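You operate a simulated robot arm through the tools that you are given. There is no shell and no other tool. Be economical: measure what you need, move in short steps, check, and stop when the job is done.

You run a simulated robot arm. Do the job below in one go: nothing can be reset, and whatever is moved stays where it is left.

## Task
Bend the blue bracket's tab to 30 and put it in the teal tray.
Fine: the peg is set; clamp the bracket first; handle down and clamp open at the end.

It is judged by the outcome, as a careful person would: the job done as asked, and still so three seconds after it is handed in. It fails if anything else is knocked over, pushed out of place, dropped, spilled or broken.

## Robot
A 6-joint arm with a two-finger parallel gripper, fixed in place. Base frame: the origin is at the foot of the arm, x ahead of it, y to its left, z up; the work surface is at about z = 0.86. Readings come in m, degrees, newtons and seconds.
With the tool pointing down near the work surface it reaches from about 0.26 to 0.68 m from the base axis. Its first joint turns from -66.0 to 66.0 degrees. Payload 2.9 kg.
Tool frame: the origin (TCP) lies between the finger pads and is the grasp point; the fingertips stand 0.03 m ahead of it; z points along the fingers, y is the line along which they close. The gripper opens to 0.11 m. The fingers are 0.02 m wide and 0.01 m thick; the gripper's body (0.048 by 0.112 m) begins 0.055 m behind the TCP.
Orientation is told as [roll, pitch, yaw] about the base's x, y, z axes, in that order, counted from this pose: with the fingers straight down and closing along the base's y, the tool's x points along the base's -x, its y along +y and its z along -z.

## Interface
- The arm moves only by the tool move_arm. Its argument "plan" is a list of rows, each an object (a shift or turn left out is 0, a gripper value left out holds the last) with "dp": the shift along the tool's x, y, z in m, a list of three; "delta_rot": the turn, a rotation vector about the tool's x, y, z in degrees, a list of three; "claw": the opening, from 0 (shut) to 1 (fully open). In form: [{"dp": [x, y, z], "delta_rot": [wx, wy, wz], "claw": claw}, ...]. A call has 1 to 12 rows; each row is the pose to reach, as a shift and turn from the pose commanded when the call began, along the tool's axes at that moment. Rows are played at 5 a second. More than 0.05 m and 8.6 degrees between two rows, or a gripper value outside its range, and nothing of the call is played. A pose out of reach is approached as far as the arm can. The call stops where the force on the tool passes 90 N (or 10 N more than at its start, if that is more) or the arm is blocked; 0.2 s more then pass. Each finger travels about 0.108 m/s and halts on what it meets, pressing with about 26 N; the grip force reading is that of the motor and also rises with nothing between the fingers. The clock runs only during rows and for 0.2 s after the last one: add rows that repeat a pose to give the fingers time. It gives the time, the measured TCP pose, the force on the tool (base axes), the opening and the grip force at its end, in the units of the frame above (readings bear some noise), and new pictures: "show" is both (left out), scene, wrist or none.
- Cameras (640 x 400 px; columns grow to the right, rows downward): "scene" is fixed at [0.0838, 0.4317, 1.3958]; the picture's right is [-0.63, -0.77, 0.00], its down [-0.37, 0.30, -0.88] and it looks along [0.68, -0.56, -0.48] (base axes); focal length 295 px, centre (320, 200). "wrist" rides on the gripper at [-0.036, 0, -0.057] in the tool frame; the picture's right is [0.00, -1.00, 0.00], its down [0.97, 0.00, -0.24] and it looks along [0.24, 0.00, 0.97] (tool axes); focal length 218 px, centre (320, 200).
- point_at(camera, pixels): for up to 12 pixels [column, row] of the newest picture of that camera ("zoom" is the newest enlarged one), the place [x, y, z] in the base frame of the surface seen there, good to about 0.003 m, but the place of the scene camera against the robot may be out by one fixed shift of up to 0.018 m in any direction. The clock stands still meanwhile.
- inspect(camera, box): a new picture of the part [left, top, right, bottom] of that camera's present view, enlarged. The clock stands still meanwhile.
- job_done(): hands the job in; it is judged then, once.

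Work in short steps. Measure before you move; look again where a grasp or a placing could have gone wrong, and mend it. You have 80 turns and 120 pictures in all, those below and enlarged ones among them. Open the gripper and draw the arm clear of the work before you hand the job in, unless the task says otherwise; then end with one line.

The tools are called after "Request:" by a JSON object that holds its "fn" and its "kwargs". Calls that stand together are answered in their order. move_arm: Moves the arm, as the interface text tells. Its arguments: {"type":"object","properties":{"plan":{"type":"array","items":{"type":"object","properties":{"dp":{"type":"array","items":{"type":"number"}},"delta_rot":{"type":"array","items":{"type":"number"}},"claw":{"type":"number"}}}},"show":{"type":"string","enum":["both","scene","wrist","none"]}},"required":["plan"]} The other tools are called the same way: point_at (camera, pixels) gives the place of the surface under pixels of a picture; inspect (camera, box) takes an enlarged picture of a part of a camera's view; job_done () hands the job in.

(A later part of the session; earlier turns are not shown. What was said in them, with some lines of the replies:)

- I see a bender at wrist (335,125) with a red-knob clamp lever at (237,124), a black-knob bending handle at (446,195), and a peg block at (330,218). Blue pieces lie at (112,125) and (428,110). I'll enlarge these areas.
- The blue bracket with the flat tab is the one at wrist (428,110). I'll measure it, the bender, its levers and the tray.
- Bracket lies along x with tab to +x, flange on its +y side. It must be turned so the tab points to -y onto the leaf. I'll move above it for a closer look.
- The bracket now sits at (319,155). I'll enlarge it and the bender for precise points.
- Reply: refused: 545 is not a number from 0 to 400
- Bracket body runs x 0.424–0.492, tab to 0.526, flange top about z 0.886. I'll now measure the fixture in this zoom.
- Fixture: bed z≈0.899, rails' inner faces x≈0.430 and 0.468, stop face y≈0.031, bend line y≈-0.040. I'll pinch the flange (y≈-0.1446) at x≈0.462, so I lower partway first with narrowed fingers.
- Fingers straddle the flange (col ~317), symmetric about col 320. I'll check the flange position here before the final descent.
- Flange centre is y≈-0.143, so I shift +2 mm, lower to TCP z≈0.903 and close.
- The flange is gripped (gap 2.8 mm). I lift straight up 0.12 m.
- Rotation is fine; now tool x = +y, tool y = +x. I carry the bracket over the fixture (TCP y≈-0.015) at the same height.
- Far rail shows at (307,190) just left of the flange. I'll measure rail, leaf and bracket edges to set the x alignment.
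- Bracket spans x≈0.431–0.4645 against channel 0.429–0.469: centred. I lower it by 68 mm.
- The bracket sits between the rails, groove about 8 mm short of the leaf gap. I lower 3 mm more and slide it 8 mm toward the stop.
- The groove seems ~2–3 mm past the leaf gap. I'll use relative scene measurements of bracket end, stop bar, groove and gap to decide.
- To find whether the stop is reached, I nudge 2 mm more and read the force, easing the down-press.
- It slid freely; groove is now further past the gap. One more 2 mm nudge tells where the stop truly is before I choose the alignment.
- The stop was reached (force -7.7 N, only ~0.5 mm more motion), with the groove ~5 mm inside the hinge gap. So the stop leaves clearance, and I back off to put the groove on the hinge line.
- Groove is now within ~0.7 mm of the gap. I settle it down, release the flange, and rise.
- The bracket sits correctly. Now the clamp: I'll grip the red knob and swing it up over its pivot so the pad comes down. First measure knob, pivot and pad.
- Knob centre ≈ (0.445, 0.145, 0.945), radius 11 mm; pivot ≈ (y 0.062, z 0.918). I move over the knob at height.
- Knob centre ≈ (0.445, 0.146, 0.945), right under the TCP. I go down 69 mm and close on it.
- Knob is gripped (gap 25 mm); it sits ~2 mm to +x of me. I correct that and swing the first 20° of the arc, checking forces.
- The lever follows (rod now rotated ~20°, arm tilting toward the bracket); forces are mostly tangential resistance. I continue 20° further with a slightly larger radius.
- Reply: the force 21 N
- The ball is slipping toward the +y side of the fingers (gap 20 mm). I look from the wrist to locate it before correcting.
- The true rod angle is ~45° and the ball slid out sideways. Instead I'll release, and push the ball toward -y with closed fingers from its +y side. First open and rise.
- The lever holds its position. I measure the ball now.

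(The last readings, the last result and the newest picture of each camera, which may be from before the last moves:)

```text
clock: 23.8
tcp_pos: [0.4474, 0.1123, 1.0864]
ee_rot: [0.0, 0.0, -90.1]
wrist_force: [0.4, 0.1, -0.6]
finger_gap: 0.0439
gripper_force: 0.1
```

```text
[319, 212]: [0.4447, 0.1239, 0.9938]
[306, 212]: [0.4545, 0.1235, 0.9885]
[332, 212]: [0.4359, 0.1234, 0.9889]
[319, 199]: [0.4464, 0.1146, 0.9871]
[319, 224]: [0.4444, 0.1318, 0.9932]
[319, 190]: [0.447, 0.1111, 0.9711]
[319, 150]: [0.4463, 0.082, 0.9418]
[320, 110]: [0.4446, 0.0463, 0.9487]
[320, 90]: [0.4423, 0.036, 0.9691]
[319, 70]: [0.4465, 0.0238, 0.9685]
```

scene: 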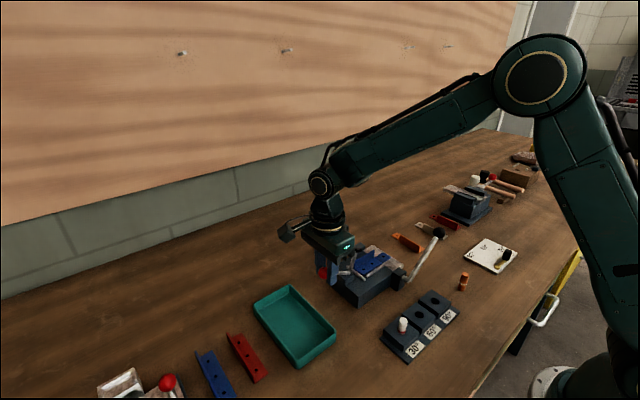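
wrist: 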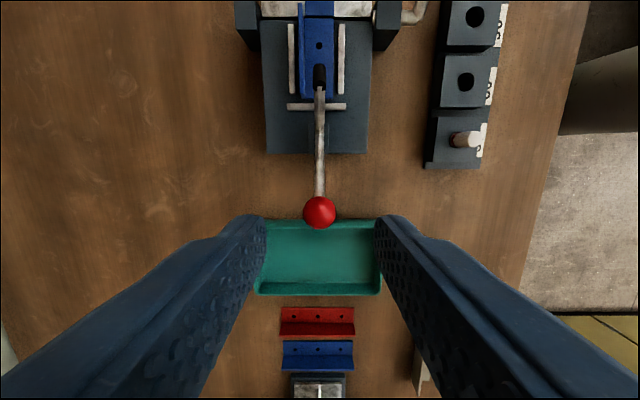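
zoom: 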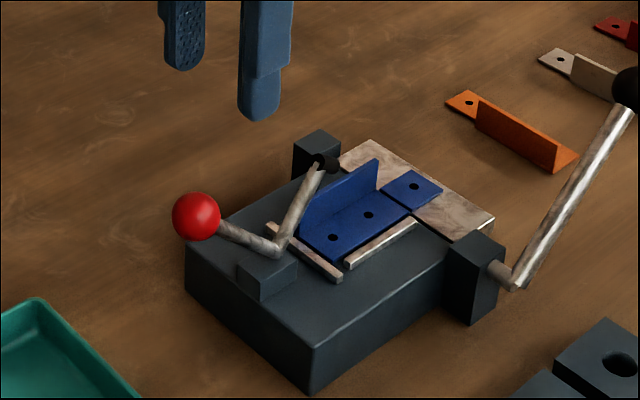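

Ball centre ≈ (0.446, 0.124, 0.983). I move to y≈0.153, close the fingers and descend to TCP z≈0.985 beside it.

Request:
{"fn": "move_arm", "kwargs": {"plan": [{"dp": [0.02, -0.001, 0], "claw": 0.0}, {"dp": [0.042, -0.001, 0], "claw": 0.0}, {"dp": [0.042, -0.001, 0.04], "claw": 0.0}, {"dp": [0.042, -0.001, 0.08], "claw": 0.0}, {"dp": [0.042, -0.001, 0.1], "claw": 0.0}, {"dp": [0.042, -0.001, 0.1], "claw": 0.0}], "show": "wrist"}}

```text
clock: 25.2
tcp_pos: [0.4467, 0.1517, 0.9843]
ee_rot: [0.0, 0.0, -89.9]
wrist_force: [-1.2, 0.3, 0.6]
finger_gap: 0.0
gripper_force: 25.8
```

wrist: 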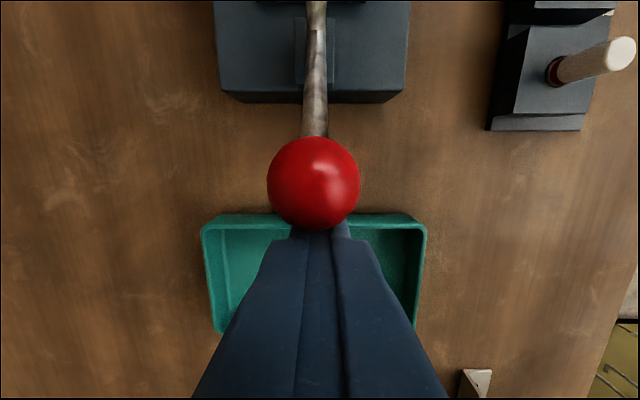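

Fingers are right behind the ball. I push -y by 45 mm while rising 18 mm.

Request:
{"fn": "move_arm", "kwargs": {"plan": [{"dp": [-0.008, 0, -0.004]}, {"dp": [-0.016, 0, -0.009]}, {"dp": [-0.024, 0, -0.013]}, {"dp": [-0.032, 0, -0.016]}, {"dp": [-0.039, 0, -0.018]}, {"dp": [-0.045, 0, -0.018]}, {"dp": [-0.045, 0, -0.018]}], "show": "wrist"}}

Request:
{"fn": "inspect", "kwargs": {"camera": "scene", "box": [290, 210, 430, 310]}}

```text
clock: 26.8
tcp_pos: [0.446, 0.109, 1.0009]
ee_rot: [-0.1, -0.1, -90.2]
wrist_force: [0.3, 0.1, 0.5]
finger_gap: 0.0
gripper_force: 25.7
```

wrist: 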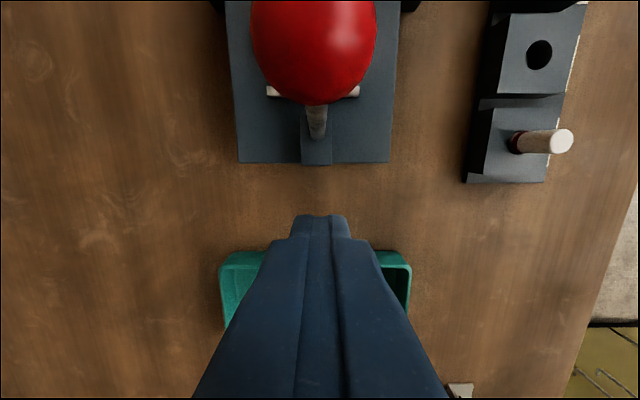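

```text
4.00 times, centred on (360, 260) of scene
```

zoom: 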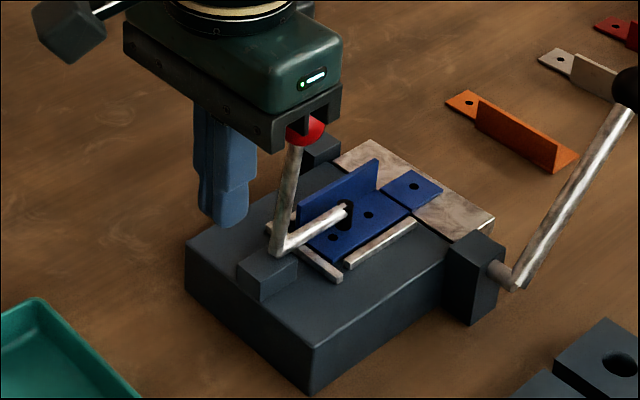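

It snapped over centre: the handle stands upright and the pad is on the bracket. I back off and rise to verify.

Request:
{"fn": "move_arm", "kwargs": {"plan": [{"dp": [0.02, 0, 0]}, {"dp": [0.04, 0, -0.03]}, {"dp": [0.02, 0, -0.07]}, {"dp": [-0.02, 0, -0.1]}, {"dp": [-0.06, 0, -0.12]}, {"dp": [-0.1, 0, -0.12]}, {"dp": [-0.1, 0, -0.12]}], "show": "wrist"}}

Request:
{"fn": "inspect", "kwargs": {"camera": "scene", "box": [330, 220, 450, 300]}}

Request:
{"fn": "inspect", "kwargs": {"camera": "wrist", "box": [250, 80, 420, 220]}}

```text
clock: 28.4
tcp_pos: [0.4462, 0.0088, 1.1229]
ee_rot: [0.1, -0.1, -89.9]
wrist_force: [-0.6, 0.2, -0.4]
finger_gap: 0.0
gripper_force: 26.0
```

wrist: 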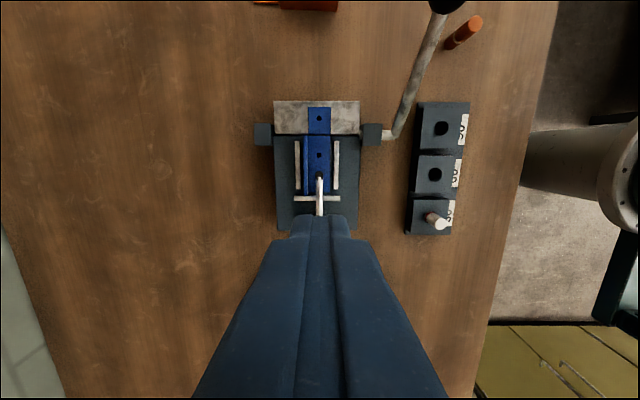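

```text
5.00 times, centred on (390, 260) of scene
```

zoom: 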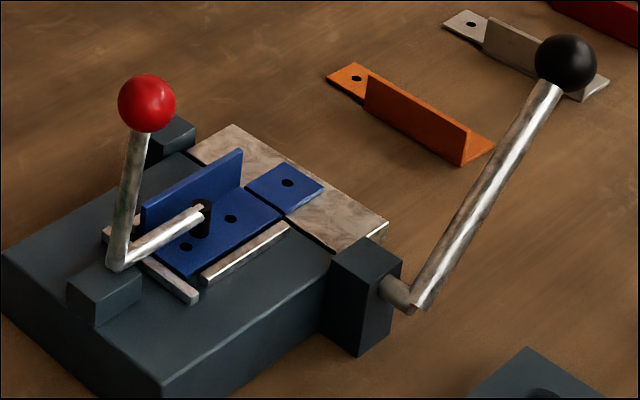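

```text
2.86 times, centred on (335, 150) of wrist
```

zoom: 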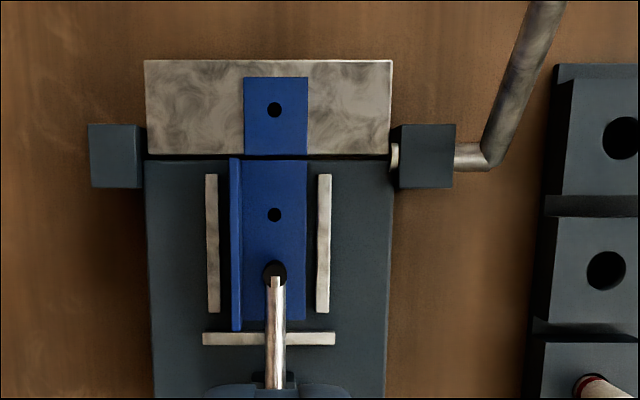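

Clamp is closed with the groove on the hinge line. Next the bending handle: I move above its black knob's -y side to measure it.

Request:
{"fn": "move_arm", "kwargs": {"plan": [{"dp": [-0.04, -0.02, 0]}, {"dp": [-0.08, -0.04, 0]}, {"dp": [-0.12, -0.06, 0]}, {"dp": [-0.15, -0.084, 0]}, {"dp": [-0.18, -0.084, 0]}, {"dp": [-0.18, -0.084, 0]}], "show": "wrist"}}

```text
clock: 29.8
tcp_pos: [0.36, -0.1726, 1.1212]
ee_rot: [0.0, 0.0, -90.0]
wrist_force: [0.4, -0.2, 0.2]
finger_gap: 0.0
gripper_force: 26.1
```

wrist: 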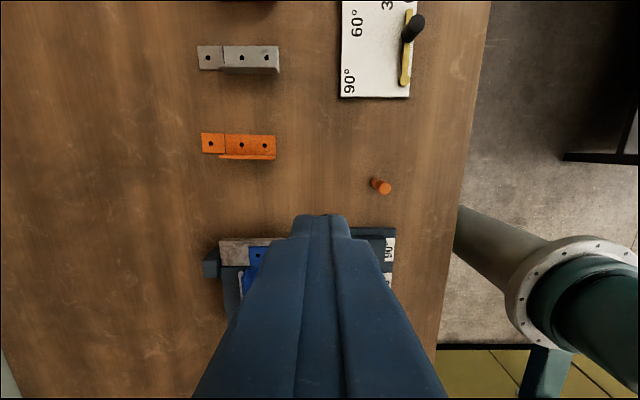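

Knob centre computed from earlier views ≈ (0.357, -0.1355, 0.9935), pivot ≈ (y -0.041, z 0.902), so the rod is at ~44°. I descend beside its -y side.

Request:
{"fn": "move_arm", "kwargs": {"plan": [{"dp": [0, -0.002, 0.04]}, {"dp": [0, -0.002, 0.08]}, {"dp": [0, -0.002, 0.115]}, {"dp": [0, -0.002, 0.131]}, {"dp": [0, -0.002, 0.131]}], "show": "both"}}

Request:
{"fn": "inspect", "kwargs": {"camera": "scene", "box": [350, 190, 490, 300]}}

```text
clock: 31.0
tcp_pos: [0.3579, -0.1718, 0.9916]
ee_rot: [0.0, 0.0, -90.0]
wrist_force: [0.3, 0.0, -0.4]
finger_gap: 0.0001
gripper_force: 26.2
```

scene: 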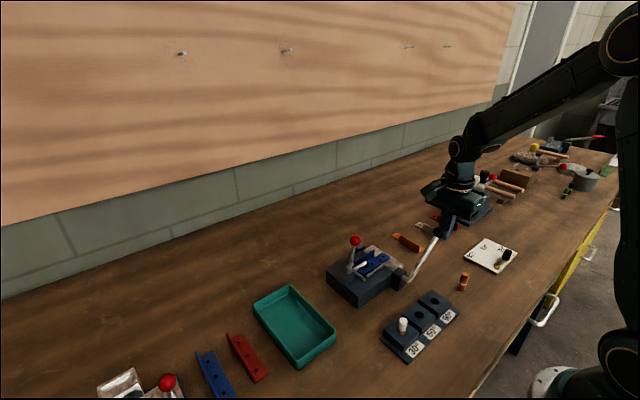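
wrist: 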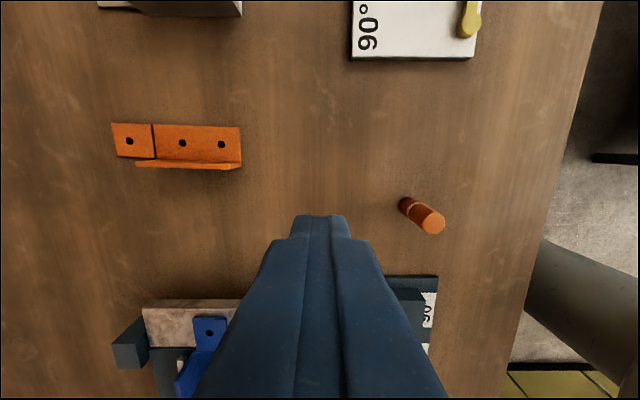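

```text
3.64 times, centred on (420, 245) of scene
```

zoom: 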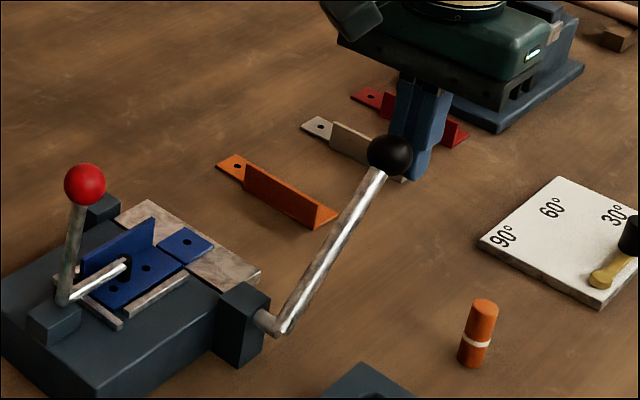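

The fingers are behind the black knob. I push +y by 36 mm while rising 16 mm and watch force and leaf.

Request:
{"fn": "move_arm", "kwargs": {"plan": [{"dp": [0.008, 0, -0.002]}, {"dp": [0.015, 0, -0.005]}, {"dp": [0.022, 0, -0.009]}, {"dp": [0.029, 0, -0.012]}, {"dp": [0.036, 0, -0.016]}, {"dp": [0.036, 0, -0.016]}], "show": "none"}}

Request:
{"fn": "inspect", "kwargs": {"camera": "scene", "box": [350, 190, 490, 300]}}

```text
clock: 32.4
tcp_pos: [0.3594, -0.1359, 1.0077]
ee_rot: [0.1, 0.0, -89.9]
wrist_force: [-0.2, -1.0, -0.2]
finger_gap: 0.0
gripper_force: 26.6
```

```text
3.64 times, centred on (420, 245) of scene
```

zoom: 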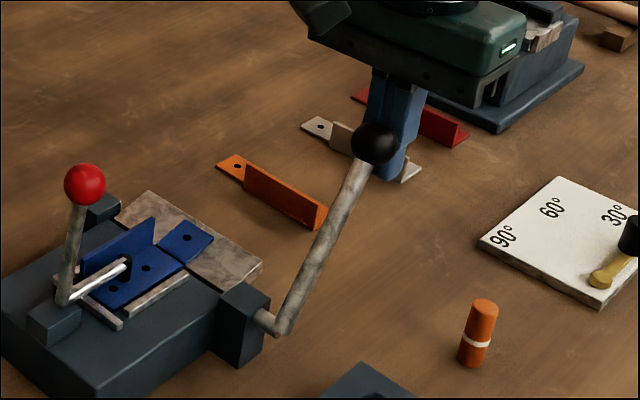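

Leaf and tab are rising together with low force. I continue 26 mm.

Request:
{"fn": "move_arm", "kwargs": {"plan": [{"dp": [0.006, 0, -0.003]}, {"dp": [0.012, 0, -0.006]}, {"dp": [0.018, 0, -0.009]}, {"dp": [0.023, 0, -0.011]}, {"dp": [0.026, 0, -0.013]}, {"dp": [0.026, 0, -0.013]}], "show": "none"}}

Request:
{"fn": "inspect", "kwargs": {"camera": "scene", "box": [350, 190, 490, 300]}}

```text
clock: 33.8
tcp_pos: [0.3587, -0.1094, 1.0212]
ee_rot: [0.0, 0.0, -90.0]
wrist_force: [-1.1, 0.2, 0.2]
finger_gap: 0.0002
gripper_force: 25.9
```

```text
3.64 times, centred on (420, 245) of scene
```

zoom: 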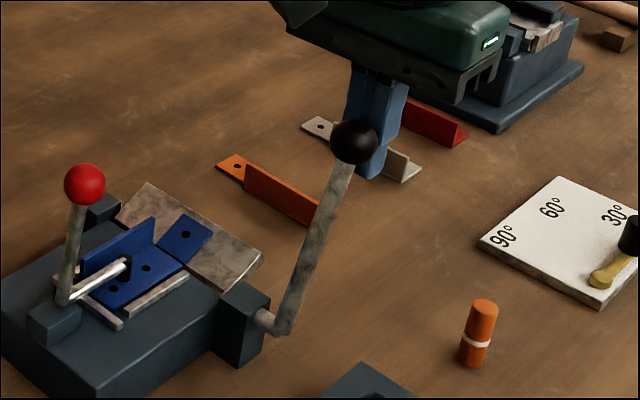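

Forces remain near zero; I advance in small steps to find the peg stop.

Request:
{"fn": "move_arm", "kwargs": {"plan": [{"dp": [0.003, 0, -0.001]}, {"dp": [0.006, 0, -0.002]}, {"dp": [0.009, 0, -0.003]}, {"dp": [0.009, 0, -0.003]}], "show": "none"}}

Request:
{"fn": "inspect", "kwargs": {"camera": "scene", "box": [340, 200, 440, 280]}}

Request:
{"fn": "point_at", "kwargs": {"camera": "zoom", "pixels": [[400, 265], [440, 220], [480, 280], [460, 300], [375, 210], [350, 240], [385, 220], [365, 255], [300, 300], [130, 310]]}}

```text
clock: 34.8
tcp_pos: [0.3583, -0.0991, 1.0229]
ee_rot: [0.0, 0.0, -90.0]
wrist_force: [1.5, -5.1, -0.8]
finger_gap: 0.0
gripper_force: 26.0
```

```text
5.00 times, centred on (390, 240) of scene
```

zoom: 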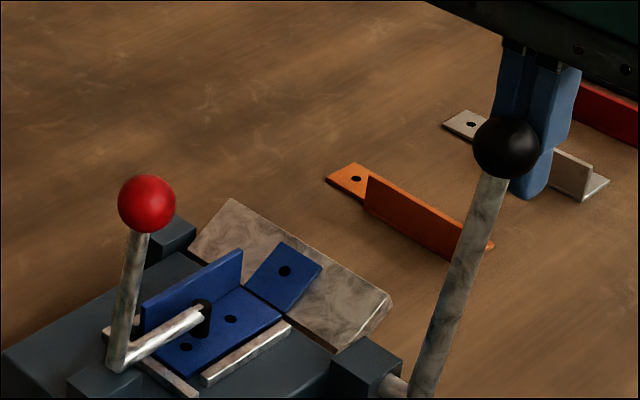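

```text
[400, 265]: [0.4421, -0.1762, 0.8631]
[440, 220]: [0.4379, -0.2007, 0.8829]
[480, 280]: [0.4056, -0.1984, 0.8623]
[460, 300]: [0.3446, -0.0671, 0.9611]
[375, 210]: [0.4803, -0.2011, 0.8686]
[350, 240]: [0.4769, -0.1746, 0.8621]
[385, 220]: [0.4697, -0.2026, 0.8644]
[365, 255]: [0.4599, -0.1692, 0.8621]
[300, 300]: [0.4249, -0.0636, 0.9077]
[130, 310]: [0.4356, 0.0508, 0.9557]
```

Resistance is starting (-5 N). I measure the leaf and tab angles.

Request:
{"fn": "point_at", "kwargs": {"camera": "zoom", "pixels": [[380, 298], [355, 315], [330, 338], [350, 290], [325, 318], [310, 265], [295, 290], [265, 305], [280, 255], [255, 285], [225, 330], [388, 305]]}}

```text
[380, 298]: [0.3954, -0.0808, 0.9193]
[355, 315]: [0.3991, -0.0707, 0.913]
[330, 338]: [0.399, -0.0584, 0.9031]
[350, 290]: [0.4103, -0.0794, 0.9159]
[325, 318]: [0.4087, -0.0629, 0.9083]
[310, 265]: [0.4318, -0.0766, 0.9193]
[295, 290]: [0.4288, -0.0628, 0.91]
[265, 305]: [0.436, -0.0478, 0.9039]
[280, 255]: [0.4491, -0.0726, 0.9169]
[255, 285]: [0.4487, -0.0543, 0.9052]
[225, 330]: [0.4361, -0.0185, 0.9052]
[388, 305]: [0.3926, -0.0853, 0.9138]
```

Leaf and tab read ~30°. I press 3 mm more to confirm it is firmly against the stop.

Request:
{"fn": "move_arm", "kwargs": {"plan": [{"dp": [0.0015, 0, -0.0005]}, {"dp": [0.003, 0, -0.0005]}, {"dp": [0.003, 0, -0.0005]}], "show": "none"}}

Request:
{"fn": "inspect", "kwargs": {"camera": "scene", "box": [340, 200, 440, 280]}}

```text
clock: 35.6
tcp_pos: [0.3597, -0.0988, 1.0239]
ee_rot: [-0.1, -0.1, -90.2]
wrist_force: [-2.6, -24.5, -6.3]
finger_gap: 0.0001
gripper_force: 26.4
```

```text
5.00 times, centred on (390, 240) of scene
```

zoom: 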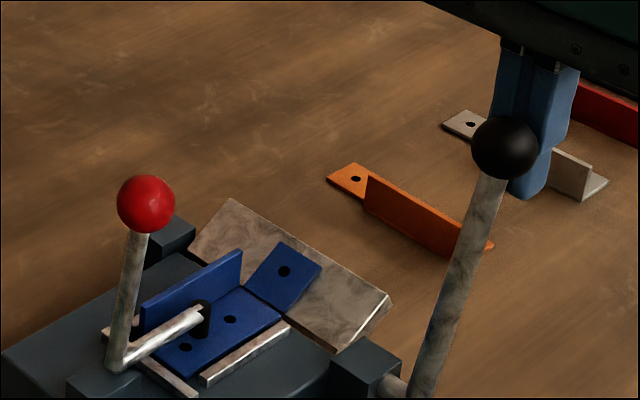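

Stop is firm (-24.5 N, no further motion). I back off, rise and check whether handle and tab hold.

Request:
{"fn": "move_arm", "kwargs": {"plan": [{"dp": [-0.015, 0, 0]}, {"dp": [-0.04, 0, 0]}, {"dp": [-0.04, 0, -0.04]}, {"dp": [-0.04, 0, -0.08]}, {"dp": [-0.04, 0, -0.1]}, {"dp": [-0.04, 0, -0.1]}], "show": "none"}}

Request:
{"fn": "inspect", "kwargs": {"camera": "scene", "box": [340, 200, 480, 300]}}

```text
clock: 37.0
tcp_pos: [0.3603, -0.1371, 1.1267]
ee_rot: [0.0, -0.1, -90.0]
wrist_force: [0.7, -0.5, 0.3]
finger_gap: 0.0
gripper_force: 25.7
```

```text
4.00 times, centred on (410, 250) of scene
```

zoom: 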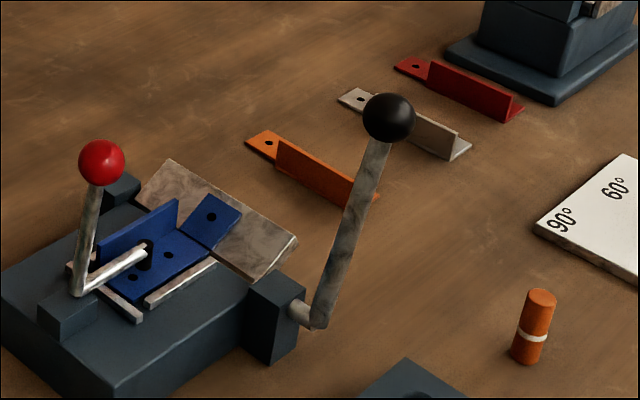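

The handle stays up. I cross above it to its +y side (TCP y≈-0.040) and descend to z≈1.02 to push it back down.

Request:
{"fn": "move_arm", "kwargs": {"plan": [{"dp": [0.035, 0, 0]}, {"dp": [0.07, 0, 0]}, {"dp": [0.1, 0, 0]}, {"dp": [0.1, 0, 0.04]}, {"dp": [0.1, 0, 0.08]}, {"dp": [0.1, 0, 0.106]}, {"dp": [0.1, 0, 0.106]}], "show": "wrist"}}

Request:
{"fn": "inspect", "kwargs": {"camera": "scene", "box": [340, 200, 480, 300]}}

```text
clock: 38.6
tcp_pos: [0.359, -0.037, 1.0179]
ee_rot: [0.0, 0.0, -89.9]
wrist_force: [0.9, 0.2, 0.2]
finger_gap: 0.0
gripper_force: 25.5
```

wrist: 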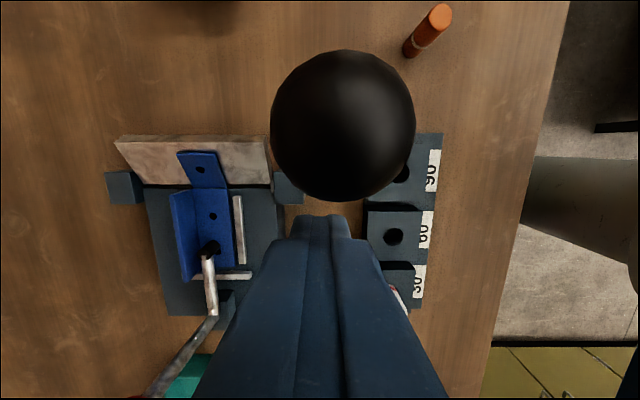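

```text
4.00 times, centred on (410, 250) of scene
```

zoom: 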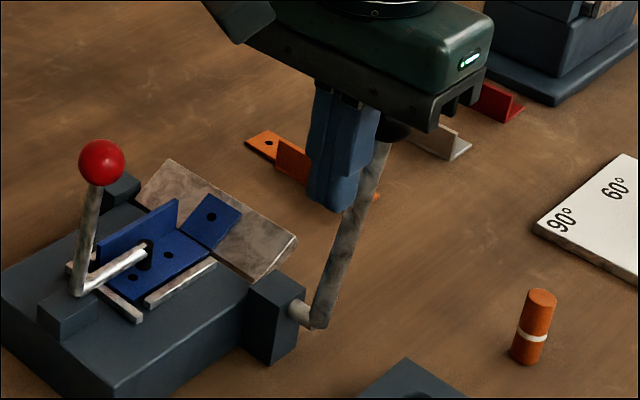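

I push -y at constant height, in two stages; first 40 mm.

Request:
{"fn": "move_arm", "kwargs": {"plan": [{"dp": [-0.008, -0.003, 0]}, {"dp": [-0.016, -0.003, 0]}, {"dp": [-0.024, -0.003, 0]}, {"dp": [-0.032, -0.003, 0]}, {"dp": [-0.04, -0.003, 0]}, {"dp": [-0.05, -0.003, 0]}, {"dp": [-0.05, -0.003, 0]}], "show": "none"}}

Request:
{"fn": "inspect", "kwargs": {"camera": "scene", "box": [340, 200, 480, 300]}}

```text
clock: 40.2
tcp_pos: [0.3574, -0.0863, 1.0172]
ee_rot: [-0.1, 0.0, -90.0]
wrist_force: [0.0, 0.4, 0.0]
finger_gap: 0.0001
gripper_force: 26.3
```

```text
4.00 times, centred on (410, 250) of scene
```

zoom: 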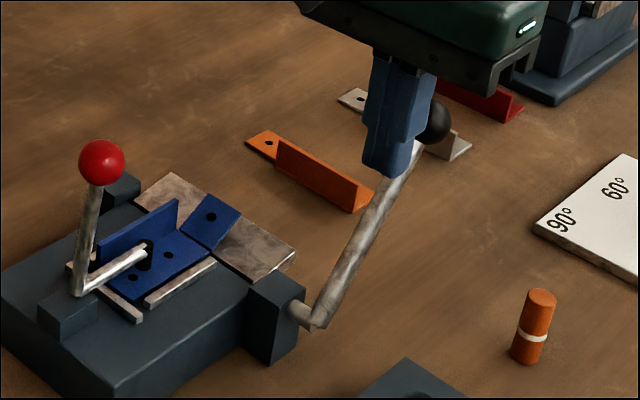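

The leaf is dropping while the tab stays bent. I push another 26 mm.

Request:
{"fn": "move_arm", "kwargs": {"plan": [{"dp": [-0.007, 0, 0]}, {"dp": [-0.013, 0, 0]}, {"dp": [-0.019, 0, 0]}, {"dp": [-0.024, 0, 0]}, {"dp": [-0.027, 0, 0]}, {"dp": [-0.027, 0, 0]}], "show": "none"}}

Request:
{"fn": "inspect", "kwargs": {"camera": "scene", "box": [340, 200, 480, 300]}}

```text
clock: 41.6
tcp_pos: [0.3578, -0.1118, 1.0175]
ee_rot: [0.1, 0.2, -89.6]
wrist_force: [0.0, 25.1, 11.6]
finger_gap: 0.0
gripper_force: 26.2
```

```text
4.00 times, centred on (410, 250) of scene
```

zoom: 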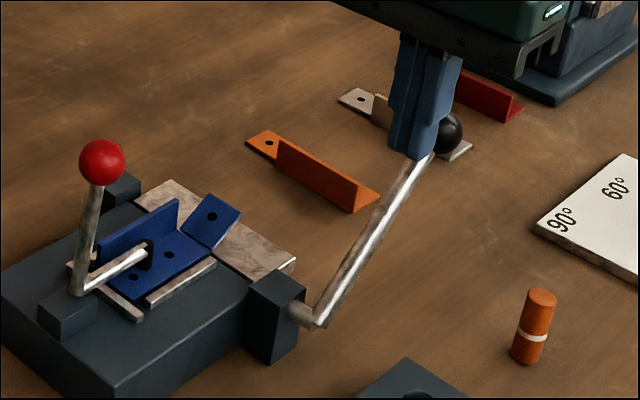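

The handle hit its lower stop (25 N), leaf flat, tab bent. I back off, rise and move over the bracket to see the red knob.

Request:
{"fn": "move_arm", "kwargs": {"plan": [{"dp": [0.01, 0, 0]}, {"dp": [0.02, 0, -0.03]}, {"dp": [0.02, 0, -0.07]}, {"dp": [0.02, 0, -0.11]}, {"dp": [0.03, 0.04, -0.12]}, {"dp": [0.05, 0.08, -0.12]}, {"dp": [0.075, 0.09, -0.12]}, {"dp": [0.075, 0.09, -0.12]}], "show": "wrist"}}

Request:
{"fn": "inspect", "kwargs": {"camera": "scene", "box": [330, 220, 450, 300]}}

Request:
{"fn": "point_at", "kwargs": {"camera": "zoom", "pixels": [[147, 102], [135, 160], [118, 262], [340, 260], [290, 185], [275, 225], [320, 230], [360, 225], [565, 62]]}}

```text
clock: 43.4
tcp_pos: [0.4479, -0.0378, 1.138]
ee_rot: [-0.1, 0.1, -90.1]
wrist_force: [0.1, 0.9, -0.1]
finger_gap: 0.0
gripper_force: 25.9
```

wrist: 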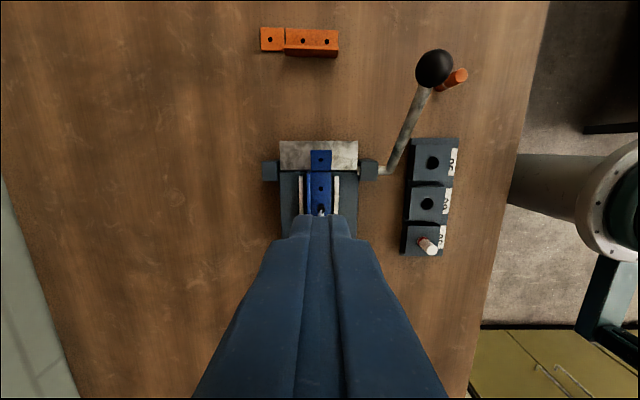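

```text
5.00 times, centred on (390, 260) of scene
```

zoom: 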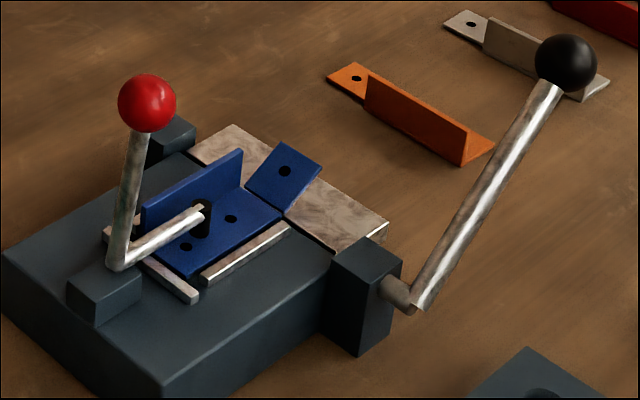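

```text
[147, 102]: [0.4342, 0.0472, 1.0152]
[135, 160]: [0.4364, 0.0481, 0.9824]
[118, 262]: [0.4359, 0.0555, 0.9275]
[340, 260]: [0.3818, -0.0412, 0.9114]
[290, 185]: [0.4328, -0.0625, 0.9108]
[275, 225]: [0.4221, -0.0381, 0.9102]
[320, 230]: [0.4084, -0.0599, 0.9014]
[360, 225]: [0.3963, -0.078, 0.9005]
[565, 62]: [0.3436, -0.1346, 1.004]
```

Handle is back at its original spot, tab bent ~30°. Red knob centre ≈ (0.448, 0.050, 1.008). I position the fingers on its -y side to swing the clamp open.

Request:
{"fn": "move_arm", "kwargs": {"plan": [{"dp": [0.03, 0, 0]}, {"dp": [0.057, 0, 0]}, {"dp": [0.057, 0, 0.045]}, {"dp": [0.057, 0, 0.09]}, {"dp": [0.057, 0, 0.13]}, {"dp": [0.057, 0, 0.13]}], "show": "none"}}

Request:
{"fn": "inspect", "kwargs": {"camera": "scene", "box": [310, 210, 430, 300]}}

```text
clock: 44.8
tcp_pos: [0.4475, 0.0194, 1.0066]
ee_rot: [0.0, 0.0, -89.9]
wrist_force: [0.2, -0.1, -0.5]
finger_gap: 0.0001
gripper_force: 25.6
```

```text
4.44 times, centred on (370, 255) of scene
```

zoom: 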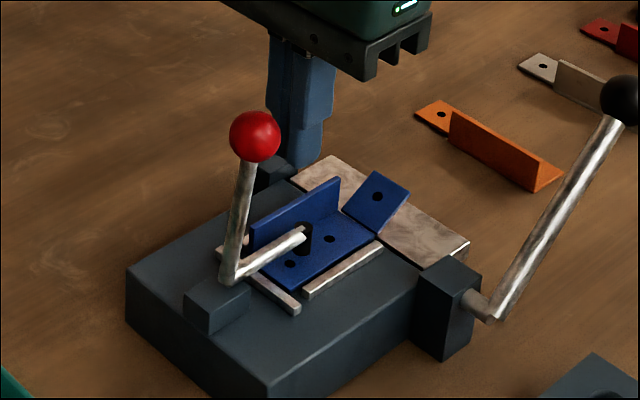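

The fingers stand behind the knob. I push +y gradually.

Request:
{"fn": "move_arm", "kwargs": {"plan": [{"dp": [0.01, 0, 0]}, {"dp": [0.02, 0, 0]}, {"dp": [0.03, 0, 0]}, {"dp": [0.04, 0, 0]}, {"dp": [0.05, 0, 0]}, {"dp": [0.06, 0, 0]}, {"dp": [0.07, 0, 0]}, {"dp": [0.078, 0, 0]}, {"dp": [0.078, 0, 0]}], "show": "none"}}

Request:
{"fn": "inspect", "kwargs": {"camera": "scene", "box": [300, 210, 420, 300]}}

```text
clock: 46.8
tcp_pos: [0.4468, 0.0954, 1.0082]
ee_rot: [0.0, 0.0, -90.1]
wrist_force: [0.4, -1.0, -0.1]
finger_gap: 0.0
gripper_force: 26.4
```

```text
4.44 times, centred on (360, 255) of scene
```

zoom: 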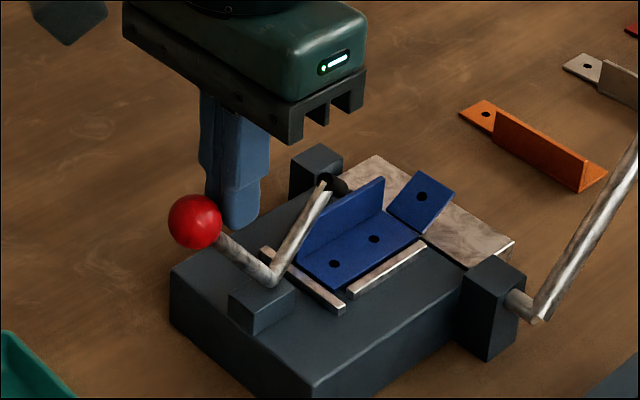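

The clamp arm is up, lever at ~45°. I rise, move over the ball and press it down along its arc to the original open position.

Request:
{"fn": "move_arm", "kwargs": {"plan": [{"dp": [0, 0, -0.03]}, {"dp": [0.005, 0, -0.045]}, {"dp": [0.031, 0, -0.045]}, {"dp": [0.031, 0, -0.02]}, {"dp": [0.036, 0, -0.008]}, {"dp": [0.041, 0, 0.002]}, {"dp": [0.045, 0, 0.01]}, {"dp": [0.048, 0, 0.017]}, {"dp": [0.048, 0, 0.017]}], "show": "none"}}

Request:
{"fn": "inspect", "kwargs": {"camera": "scene", "box": [300, 210, 420, 300]}}

```text
clock: 48.8
tcp_pos: [0.446, 0.1422, 0.9915]
ee_rot: [0.0, -0.1, -90.1]
wrist_force: [0.1, 1.3, 0.0]
finger_gap: 0.0
gripper_force: 25.9
```

```text
4.44 times, centred on (360, 255) of scene
```

zoom: 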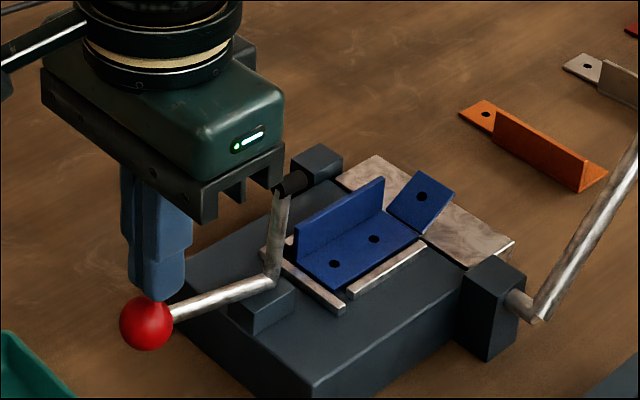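

Lever looks back at nearly its starting slope. I press 4 mm more to be sure it is at its open stop.

Request:
{"fn": "move_arm", "kwargs": {"plan": [{"dp": [0.001, 0, 0.002]}, {"dp": [0.001, 0, 0.004]}, {"dp": [0.001, 0, 0.004]}], "show": "none"}}

Request:
{"fn": "inspect", "kwargs": {"camera": "scene", "box": [300, 210, 420, 300]}}

```text
clock: 49.6
tcp_pos: [0.4468, 0.1449, 0.9873]
ee_rot: [0.0, 0.0, -90.0]
wrist_force: [0.1, 0.1, -0.5]
finger_gap: 0.0
gripper_force: 26.1
```

```text
4.44 times, centred on (360, 255) of scene
```

zoom: 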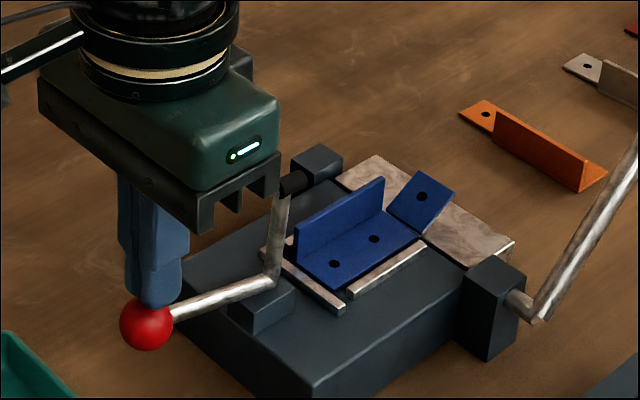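

The clamp is at its original open position (320.8, 282.5 vs 321, 282). Now I rise and return above the bracket flange with fingers opened to 33 mm.

Request:
{"fn": "move_arm", "kwargs": {"plan": [{"dp": [0, 0, -0.04]}, {"dp": [0, 0, -0.08]}, {"dp": [0, 0, -0.11]}, {"dp": [-0.04, 0.01, -0.11]}, {"dp": [-0.08, 0.016, -0.11], "claw": 0.3}, {"dp": [-0.12, 0.016, -0.11], "claw": 0.3}, {"dp": [-0.155, 0.016, -0.11], "claw": 0.3}, {"dp": [-0.155, 0.016, -0.08], "claw": 0.3}, {"dp": [-0.155, 0.016, -0.05], "claw": 0.3}, {"dp": [-0.155, 0.016, -0.05], "claw": 0.3}], "show": "wrist"}}

Request:
{"fn": "inspect", "kwargs": {"camera": "wrist", "box": [240, 80, 420, 240]}}

```text
clock: 51.8
tcp_pos: [0.4639, -0.0096, 1.039]
ee_rot: [0.0, 0.0, -89.9]
wrist_force: [-0.1, 0.3, -0.4]
finger_gap: 0.0331
gripper_force: 0.2
```

wrist: 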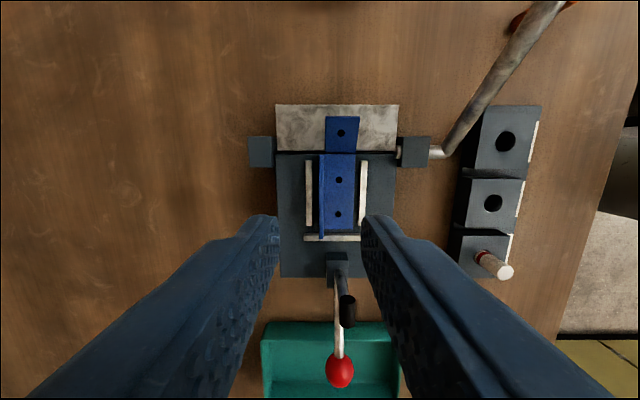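

```text
2.50 times, centred on (330, 160) of wrist
```

zoom: 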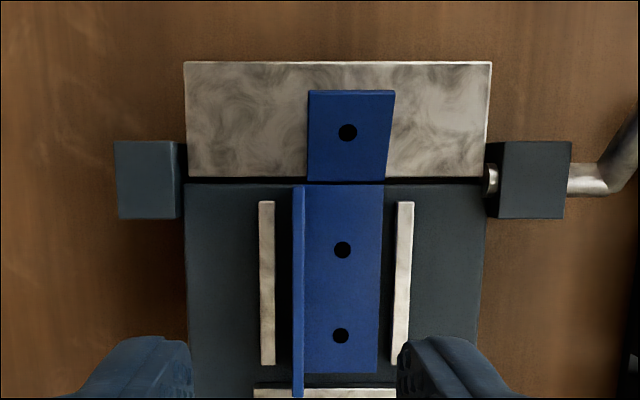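

Bracket is unmoved, flange centred (col 321). I descend 94 mm, and close on the flange.

Request:
{"fn": "move_arm", "kwargs": {"plan": [{"dp": [0, 0, 0.04], "claw": 0.3}, {"dp": [0, 0, 0.075], "claw": 0.3}, {"dp": [0, 0, 0.093], "claw": 0.3}, {"dp": [0, 0, 0.093], "claw": 0.3}, {"dp": [0, 0, 0.093], "claw": 0.0}, {"dp": [0, 0, 0.093], "claw": 0.0}, {"dp": [0, 0, 0.093], "claw": 0.0}], "show": "none"}}

Request:
{"fn": "move_arm", "kwargs": {"plan": [{"dp": [0, 0, -0.015]}, {"dp": [0, 0, -0.03]}, {"dp": [0, 0, -0.06]}, {"dp": [0, 0, -0.1]}, {"dp": [0, 0, -0.14]}, {"dp": [0, 0, -0.14]}], "show": "both"}}

```text
clock: 53.4
tcp_pos: [0.4633, -0.0101, 0.9459]
ee_rot: [-0.1, -0.1, -89.9]
wrist_force: [-0.9, 0.4, 0.2]
finger_gap: 0.0028
gripper_force: 26.1
```

```text
clock: 54.8
tcp_pos: [0.4628, -0.0095, 1.0829]
ee_rot: [0.1, 0.0, -90.2]
wrist_force: [-0.1, 0.5, -1.3]
finger_gap: 0.0031
gripper_force: 25.8
```

scene: 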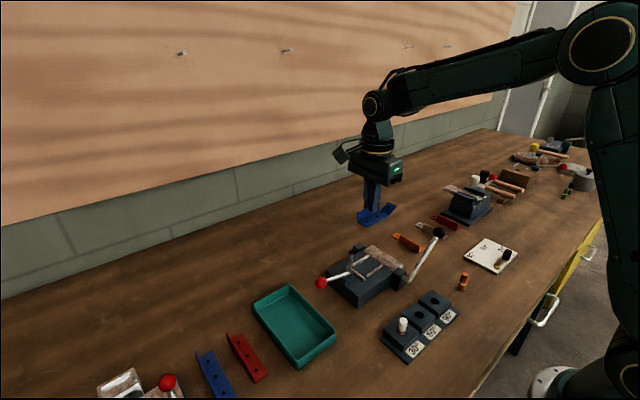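
wrist: 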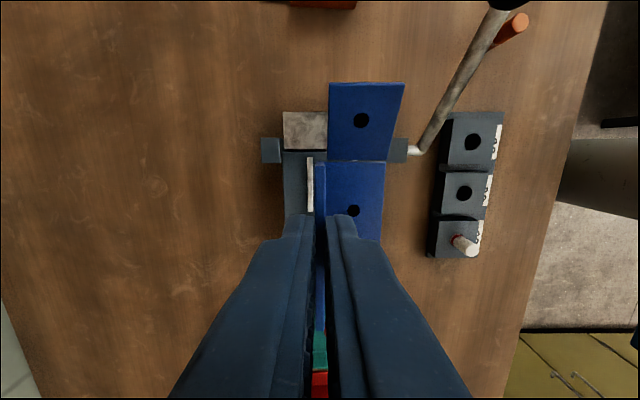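

Bracket is lifted. I check the tab angle from the wrist view.

Request:
{"fn": "point_at", "kwargs": {"camera": "wrist", "pixels": [[340, 90], [340, 110], [340, 130], [340, 150], [375, 90], [375, 110], [375, 130], [375, 150], [340, 172], [340, 200], [375, 172], [375, 215]]}}

Request:
{"fn": "inspect", "kwargs": {"camera": "scene", "box": [345, 190, 415, 235]}}

```text
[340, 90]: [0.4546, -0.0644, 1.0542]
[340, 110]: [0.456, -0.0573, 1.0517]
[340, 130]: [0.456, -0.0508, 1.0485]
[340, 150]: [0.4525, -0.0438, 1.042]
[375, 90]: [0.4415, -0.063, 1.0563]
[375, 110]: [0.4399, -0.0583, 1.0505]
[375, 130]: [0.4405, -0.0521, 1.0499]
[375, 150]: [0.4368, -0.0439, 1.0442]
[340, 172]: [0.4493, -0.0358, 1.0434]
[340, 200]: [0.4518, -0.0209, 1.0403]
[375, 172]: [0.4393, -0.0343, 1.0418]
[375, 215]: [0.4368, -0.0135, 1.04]
```

```text
8.89 times, centred on (380, 212) of scene
```

zoom: 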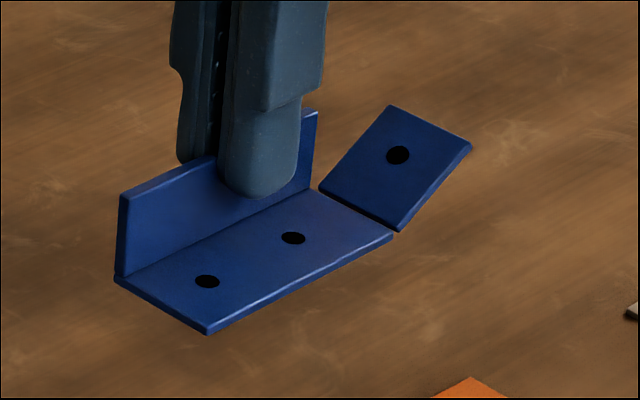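

Tab slope ≈ 30–31°. To fit the tray's long side I rotate the bracket back by 90° here at height.

Request:
{"fn": "move_arm", "kwargs": {"plan": [{"delta_rot": [0, 0, -8.2]}, {"delta_rot": [0, 0, -16.4]}, {"delta_rot": [0, 0, -24.6]}, {"delta_rot": [0, 0, -32.8]}, {"delta_rot": [0, 0, -41.0]}, {"delta_rot": [0, 0, -49.2]}, {"delta_rot": [0, 0, -57.4]}, {"delta_rot": [0, 0, -65.6]}, {"delta_rot": [0, 0, -73.8]}, {"delta_rot": [0, 0, -82.0]}, {"delta_rot": [0, 0, -90.0]}, {"delta_rot": [0, 0, -90.0]}], "show": "none"}}

Request:
{"fn": "move_arm", "kwargs": {"plan": [{"dp": [0.005, 0.04, 0]}, {"dp": [0.01, 0.08, 0]}, {"dp": [0.015, 0.12, 0]}, {"dp": [0.02, 0.16, 0]}, {"dp": [0.023, 0.2, 0]}, {"dp": [0.024, 0.24, 0]}, {"dp": [0.024, 0.257, 0]}, {"dp": [0.024, 0.257, 0]}], "show": "wrist"}}

```text
clock: 57.4
tcp_pos: [0.4637, -0.0103, 1.085]
ee_rot: [0.1, 0.0, 0.2]
wrist_force: [-0.7, -0.2, -1.5]
finger_gap: 0.003
gripper_force: 26.5
```

```text
clock: 59.2
tcp_pos: [0.4383, 0.2457, 1.0854]
ee_rot: [0.0, 0.0, 0.1]
wrist_force: [0.2, 0.2, -0.7]
finger_gap: 0.0025
gripper_force: 26.2
```

wrist: 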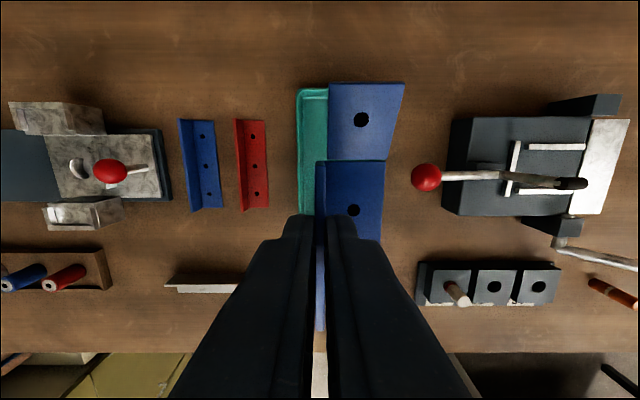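

I measure the tray edges against my position.

Request:
{"fn": "point_at", "kwargs": {"camera": "wrist", "pixels": [[299, 130], [305, 130], [312, 150], [300, 205], [318, 90], [312, 92], [314, 120], [296, 150], [292, 150]]}}

Request:
{"fn": "point_at", "kwargs": {"camera": "scene", "pixels": [[257, 302], [288, 286], [335, 325], [299, 366], [295, 325], [270, 312], [310, 305], [320, 340]]}}

Request:
{"fn": "inspect", "kwargs": {"camera": "scene", "box": [230, 180, 370, 380]}}

```text
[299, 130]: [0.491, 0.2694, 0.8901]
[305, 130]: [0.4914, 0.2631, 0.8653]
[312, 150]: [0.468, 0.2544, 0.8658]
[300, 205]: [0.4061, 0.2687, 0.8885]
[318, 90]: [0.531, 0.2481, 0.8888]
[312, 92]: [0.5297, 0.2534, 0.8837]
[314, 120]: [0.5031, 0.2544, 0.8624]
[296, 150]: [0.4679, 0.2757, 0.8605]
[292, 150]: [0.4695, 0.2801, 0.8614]
```

```text
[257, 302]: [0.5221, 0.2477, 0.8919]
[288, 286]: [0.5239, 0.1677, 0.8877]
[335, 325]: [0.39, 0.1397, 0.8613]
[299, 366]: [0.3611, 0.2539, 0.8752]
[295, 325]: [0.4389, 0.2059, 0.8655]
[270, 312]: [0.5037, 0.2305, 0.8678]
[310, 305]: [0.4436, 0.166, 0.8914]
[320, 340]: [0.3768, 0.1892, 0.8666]
```

```text
2.00 times, centred on (300, 280) of scene
```

zoom: 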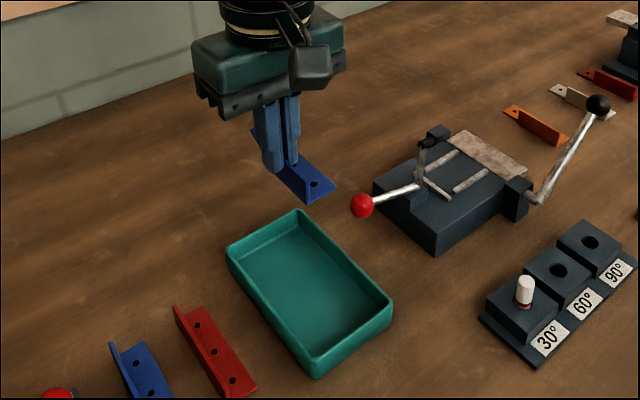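

Tray interior is y≈0.174–0.265, x≈0.37–0.526, floor z≈0.8655. I shift 12 mm to -y and descend to just above the floor.

Request:
{"fn": "move_arm", "kwargs": {"plan": [{"dp": [0, -0.012, 0]}, {"dp": [0, -0.012, 0.04]}, {"dp": [0, -0.012, 0.08]}, {"dp": [0, -0.012, 0.12]}, {"dp": [0, -0.012, 0.15]}, {"dp": [0, -0.012, 0.163]}, {"dp": [0, -0.012, 0.163]}], "show": "wrist"}}

Request:
{"fn": "inspect", "kwargs": {"camera": "scene", "box": [230, 220, 370, 380]}}

```text
clock: 60.8
tcp_pos: [0.4385, 0.2331, 0.9213]
ee_rot: [0.0, 0.0, -0.1]
wrist_force: [-0.9, -0.3, -0.2]
finger_gap: 0.0028
gripper_force: 26.1
```

wrist: 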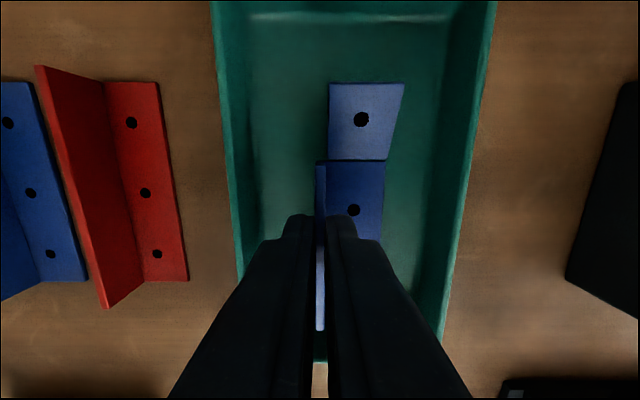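

```text
2.50 times, centred on (300, 300) of scene
```

zoom: 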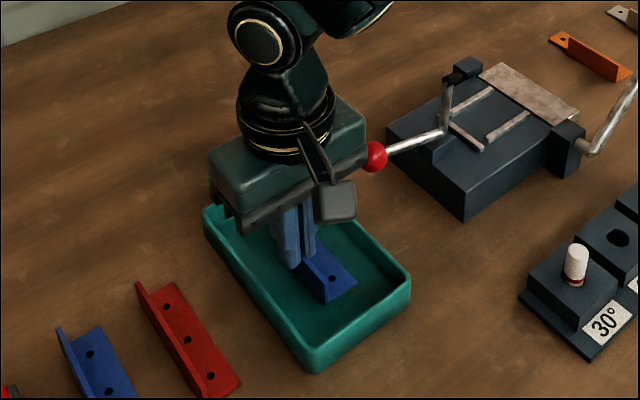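

The bracket is well inside the tray. I lower the last ~9 mm, release, and rise.

Request:
{"fn": "move_arm", "kwargs": {"plan": [{"dp": [0, 0, 0.005]}, {"dp": [0, 0, 0.0085]}, {"dp": [0, 0, 0.0085]}], "show": "none"}}

Request:
{"fn": "move_arm", "kwargs": {"plan": [{"dp": [0, 0, 0], "claw": 0.05}, {"dp": [0, 0, 0], "claw": 0.2}, {"dp": [0, 0, 0], "claw": 0.2}, {"dp": [0, 0, -0.02], "claw": 0.2}, {"dp": [0, 0, -0.06], "claw": 0.2}, {"dp": [0, 0, -0.1], "claw": 0.2}, {"dp": [0, 0, -0.15], "claw": 0.2}, {"dp": [0, 0, -0.2], "claw": 0.5}, {"dp": [0, 0, -0.22], "claw": 0.5}, {"dp": [0, 0, -0.22], "claw": 0.5}], "show": "both"}}

```text
clock: 61.6
tcp_pos: [0.4388, 0.2345, 0.9124]
ee_rot: [0.0, 0.0, -0.1]
wrist_force: [-0.4, -0.2, -0.4]
finger_gap: 0.0029
gripper_force: 25.9
```

```text
clock: 63.8
tcp_pos: [0.4385, 0.2332, 1.1318]
ee_rot: [0.0, -0.1, 0.1]
wrist_force: [0.8, 0.3, -0.1]
finger_gap: 0.0549
gripper_force: 0.1
```

scene: 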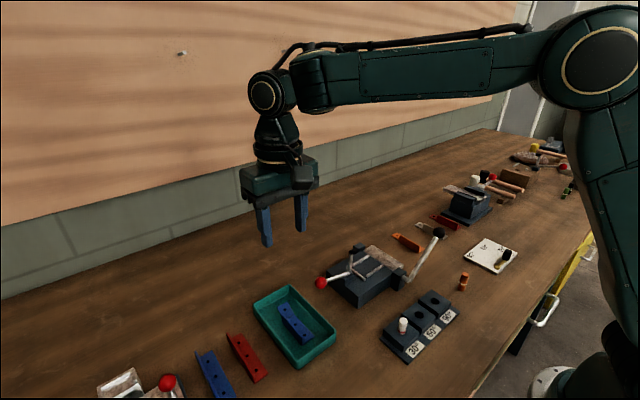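
wrist: 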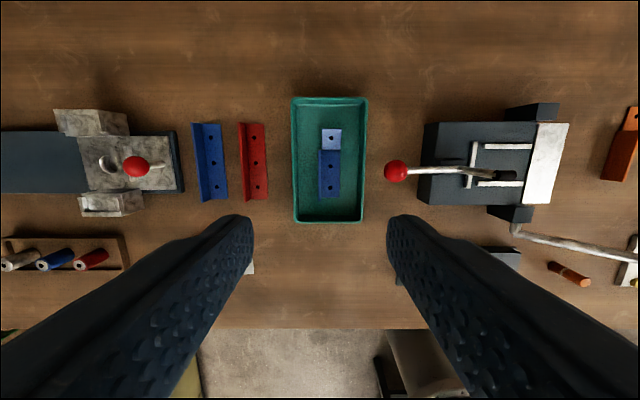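

The bracket lies flat in the tray with its tab bent. The clamp lever and bending handle are at their starting positions, nothing else was disturbed, and the arm is clear, so I hand it in.

Request:
{"fn": "job_done", "kwargs": {}}

```text
The job is handed in.
```

The blue bracket's tab is bent to about 30° (30–32° by the wrist camera, with the handle pressed firmly against the 30° peg stop), and it is lying in the teal tray with the handle down and the clamp open.
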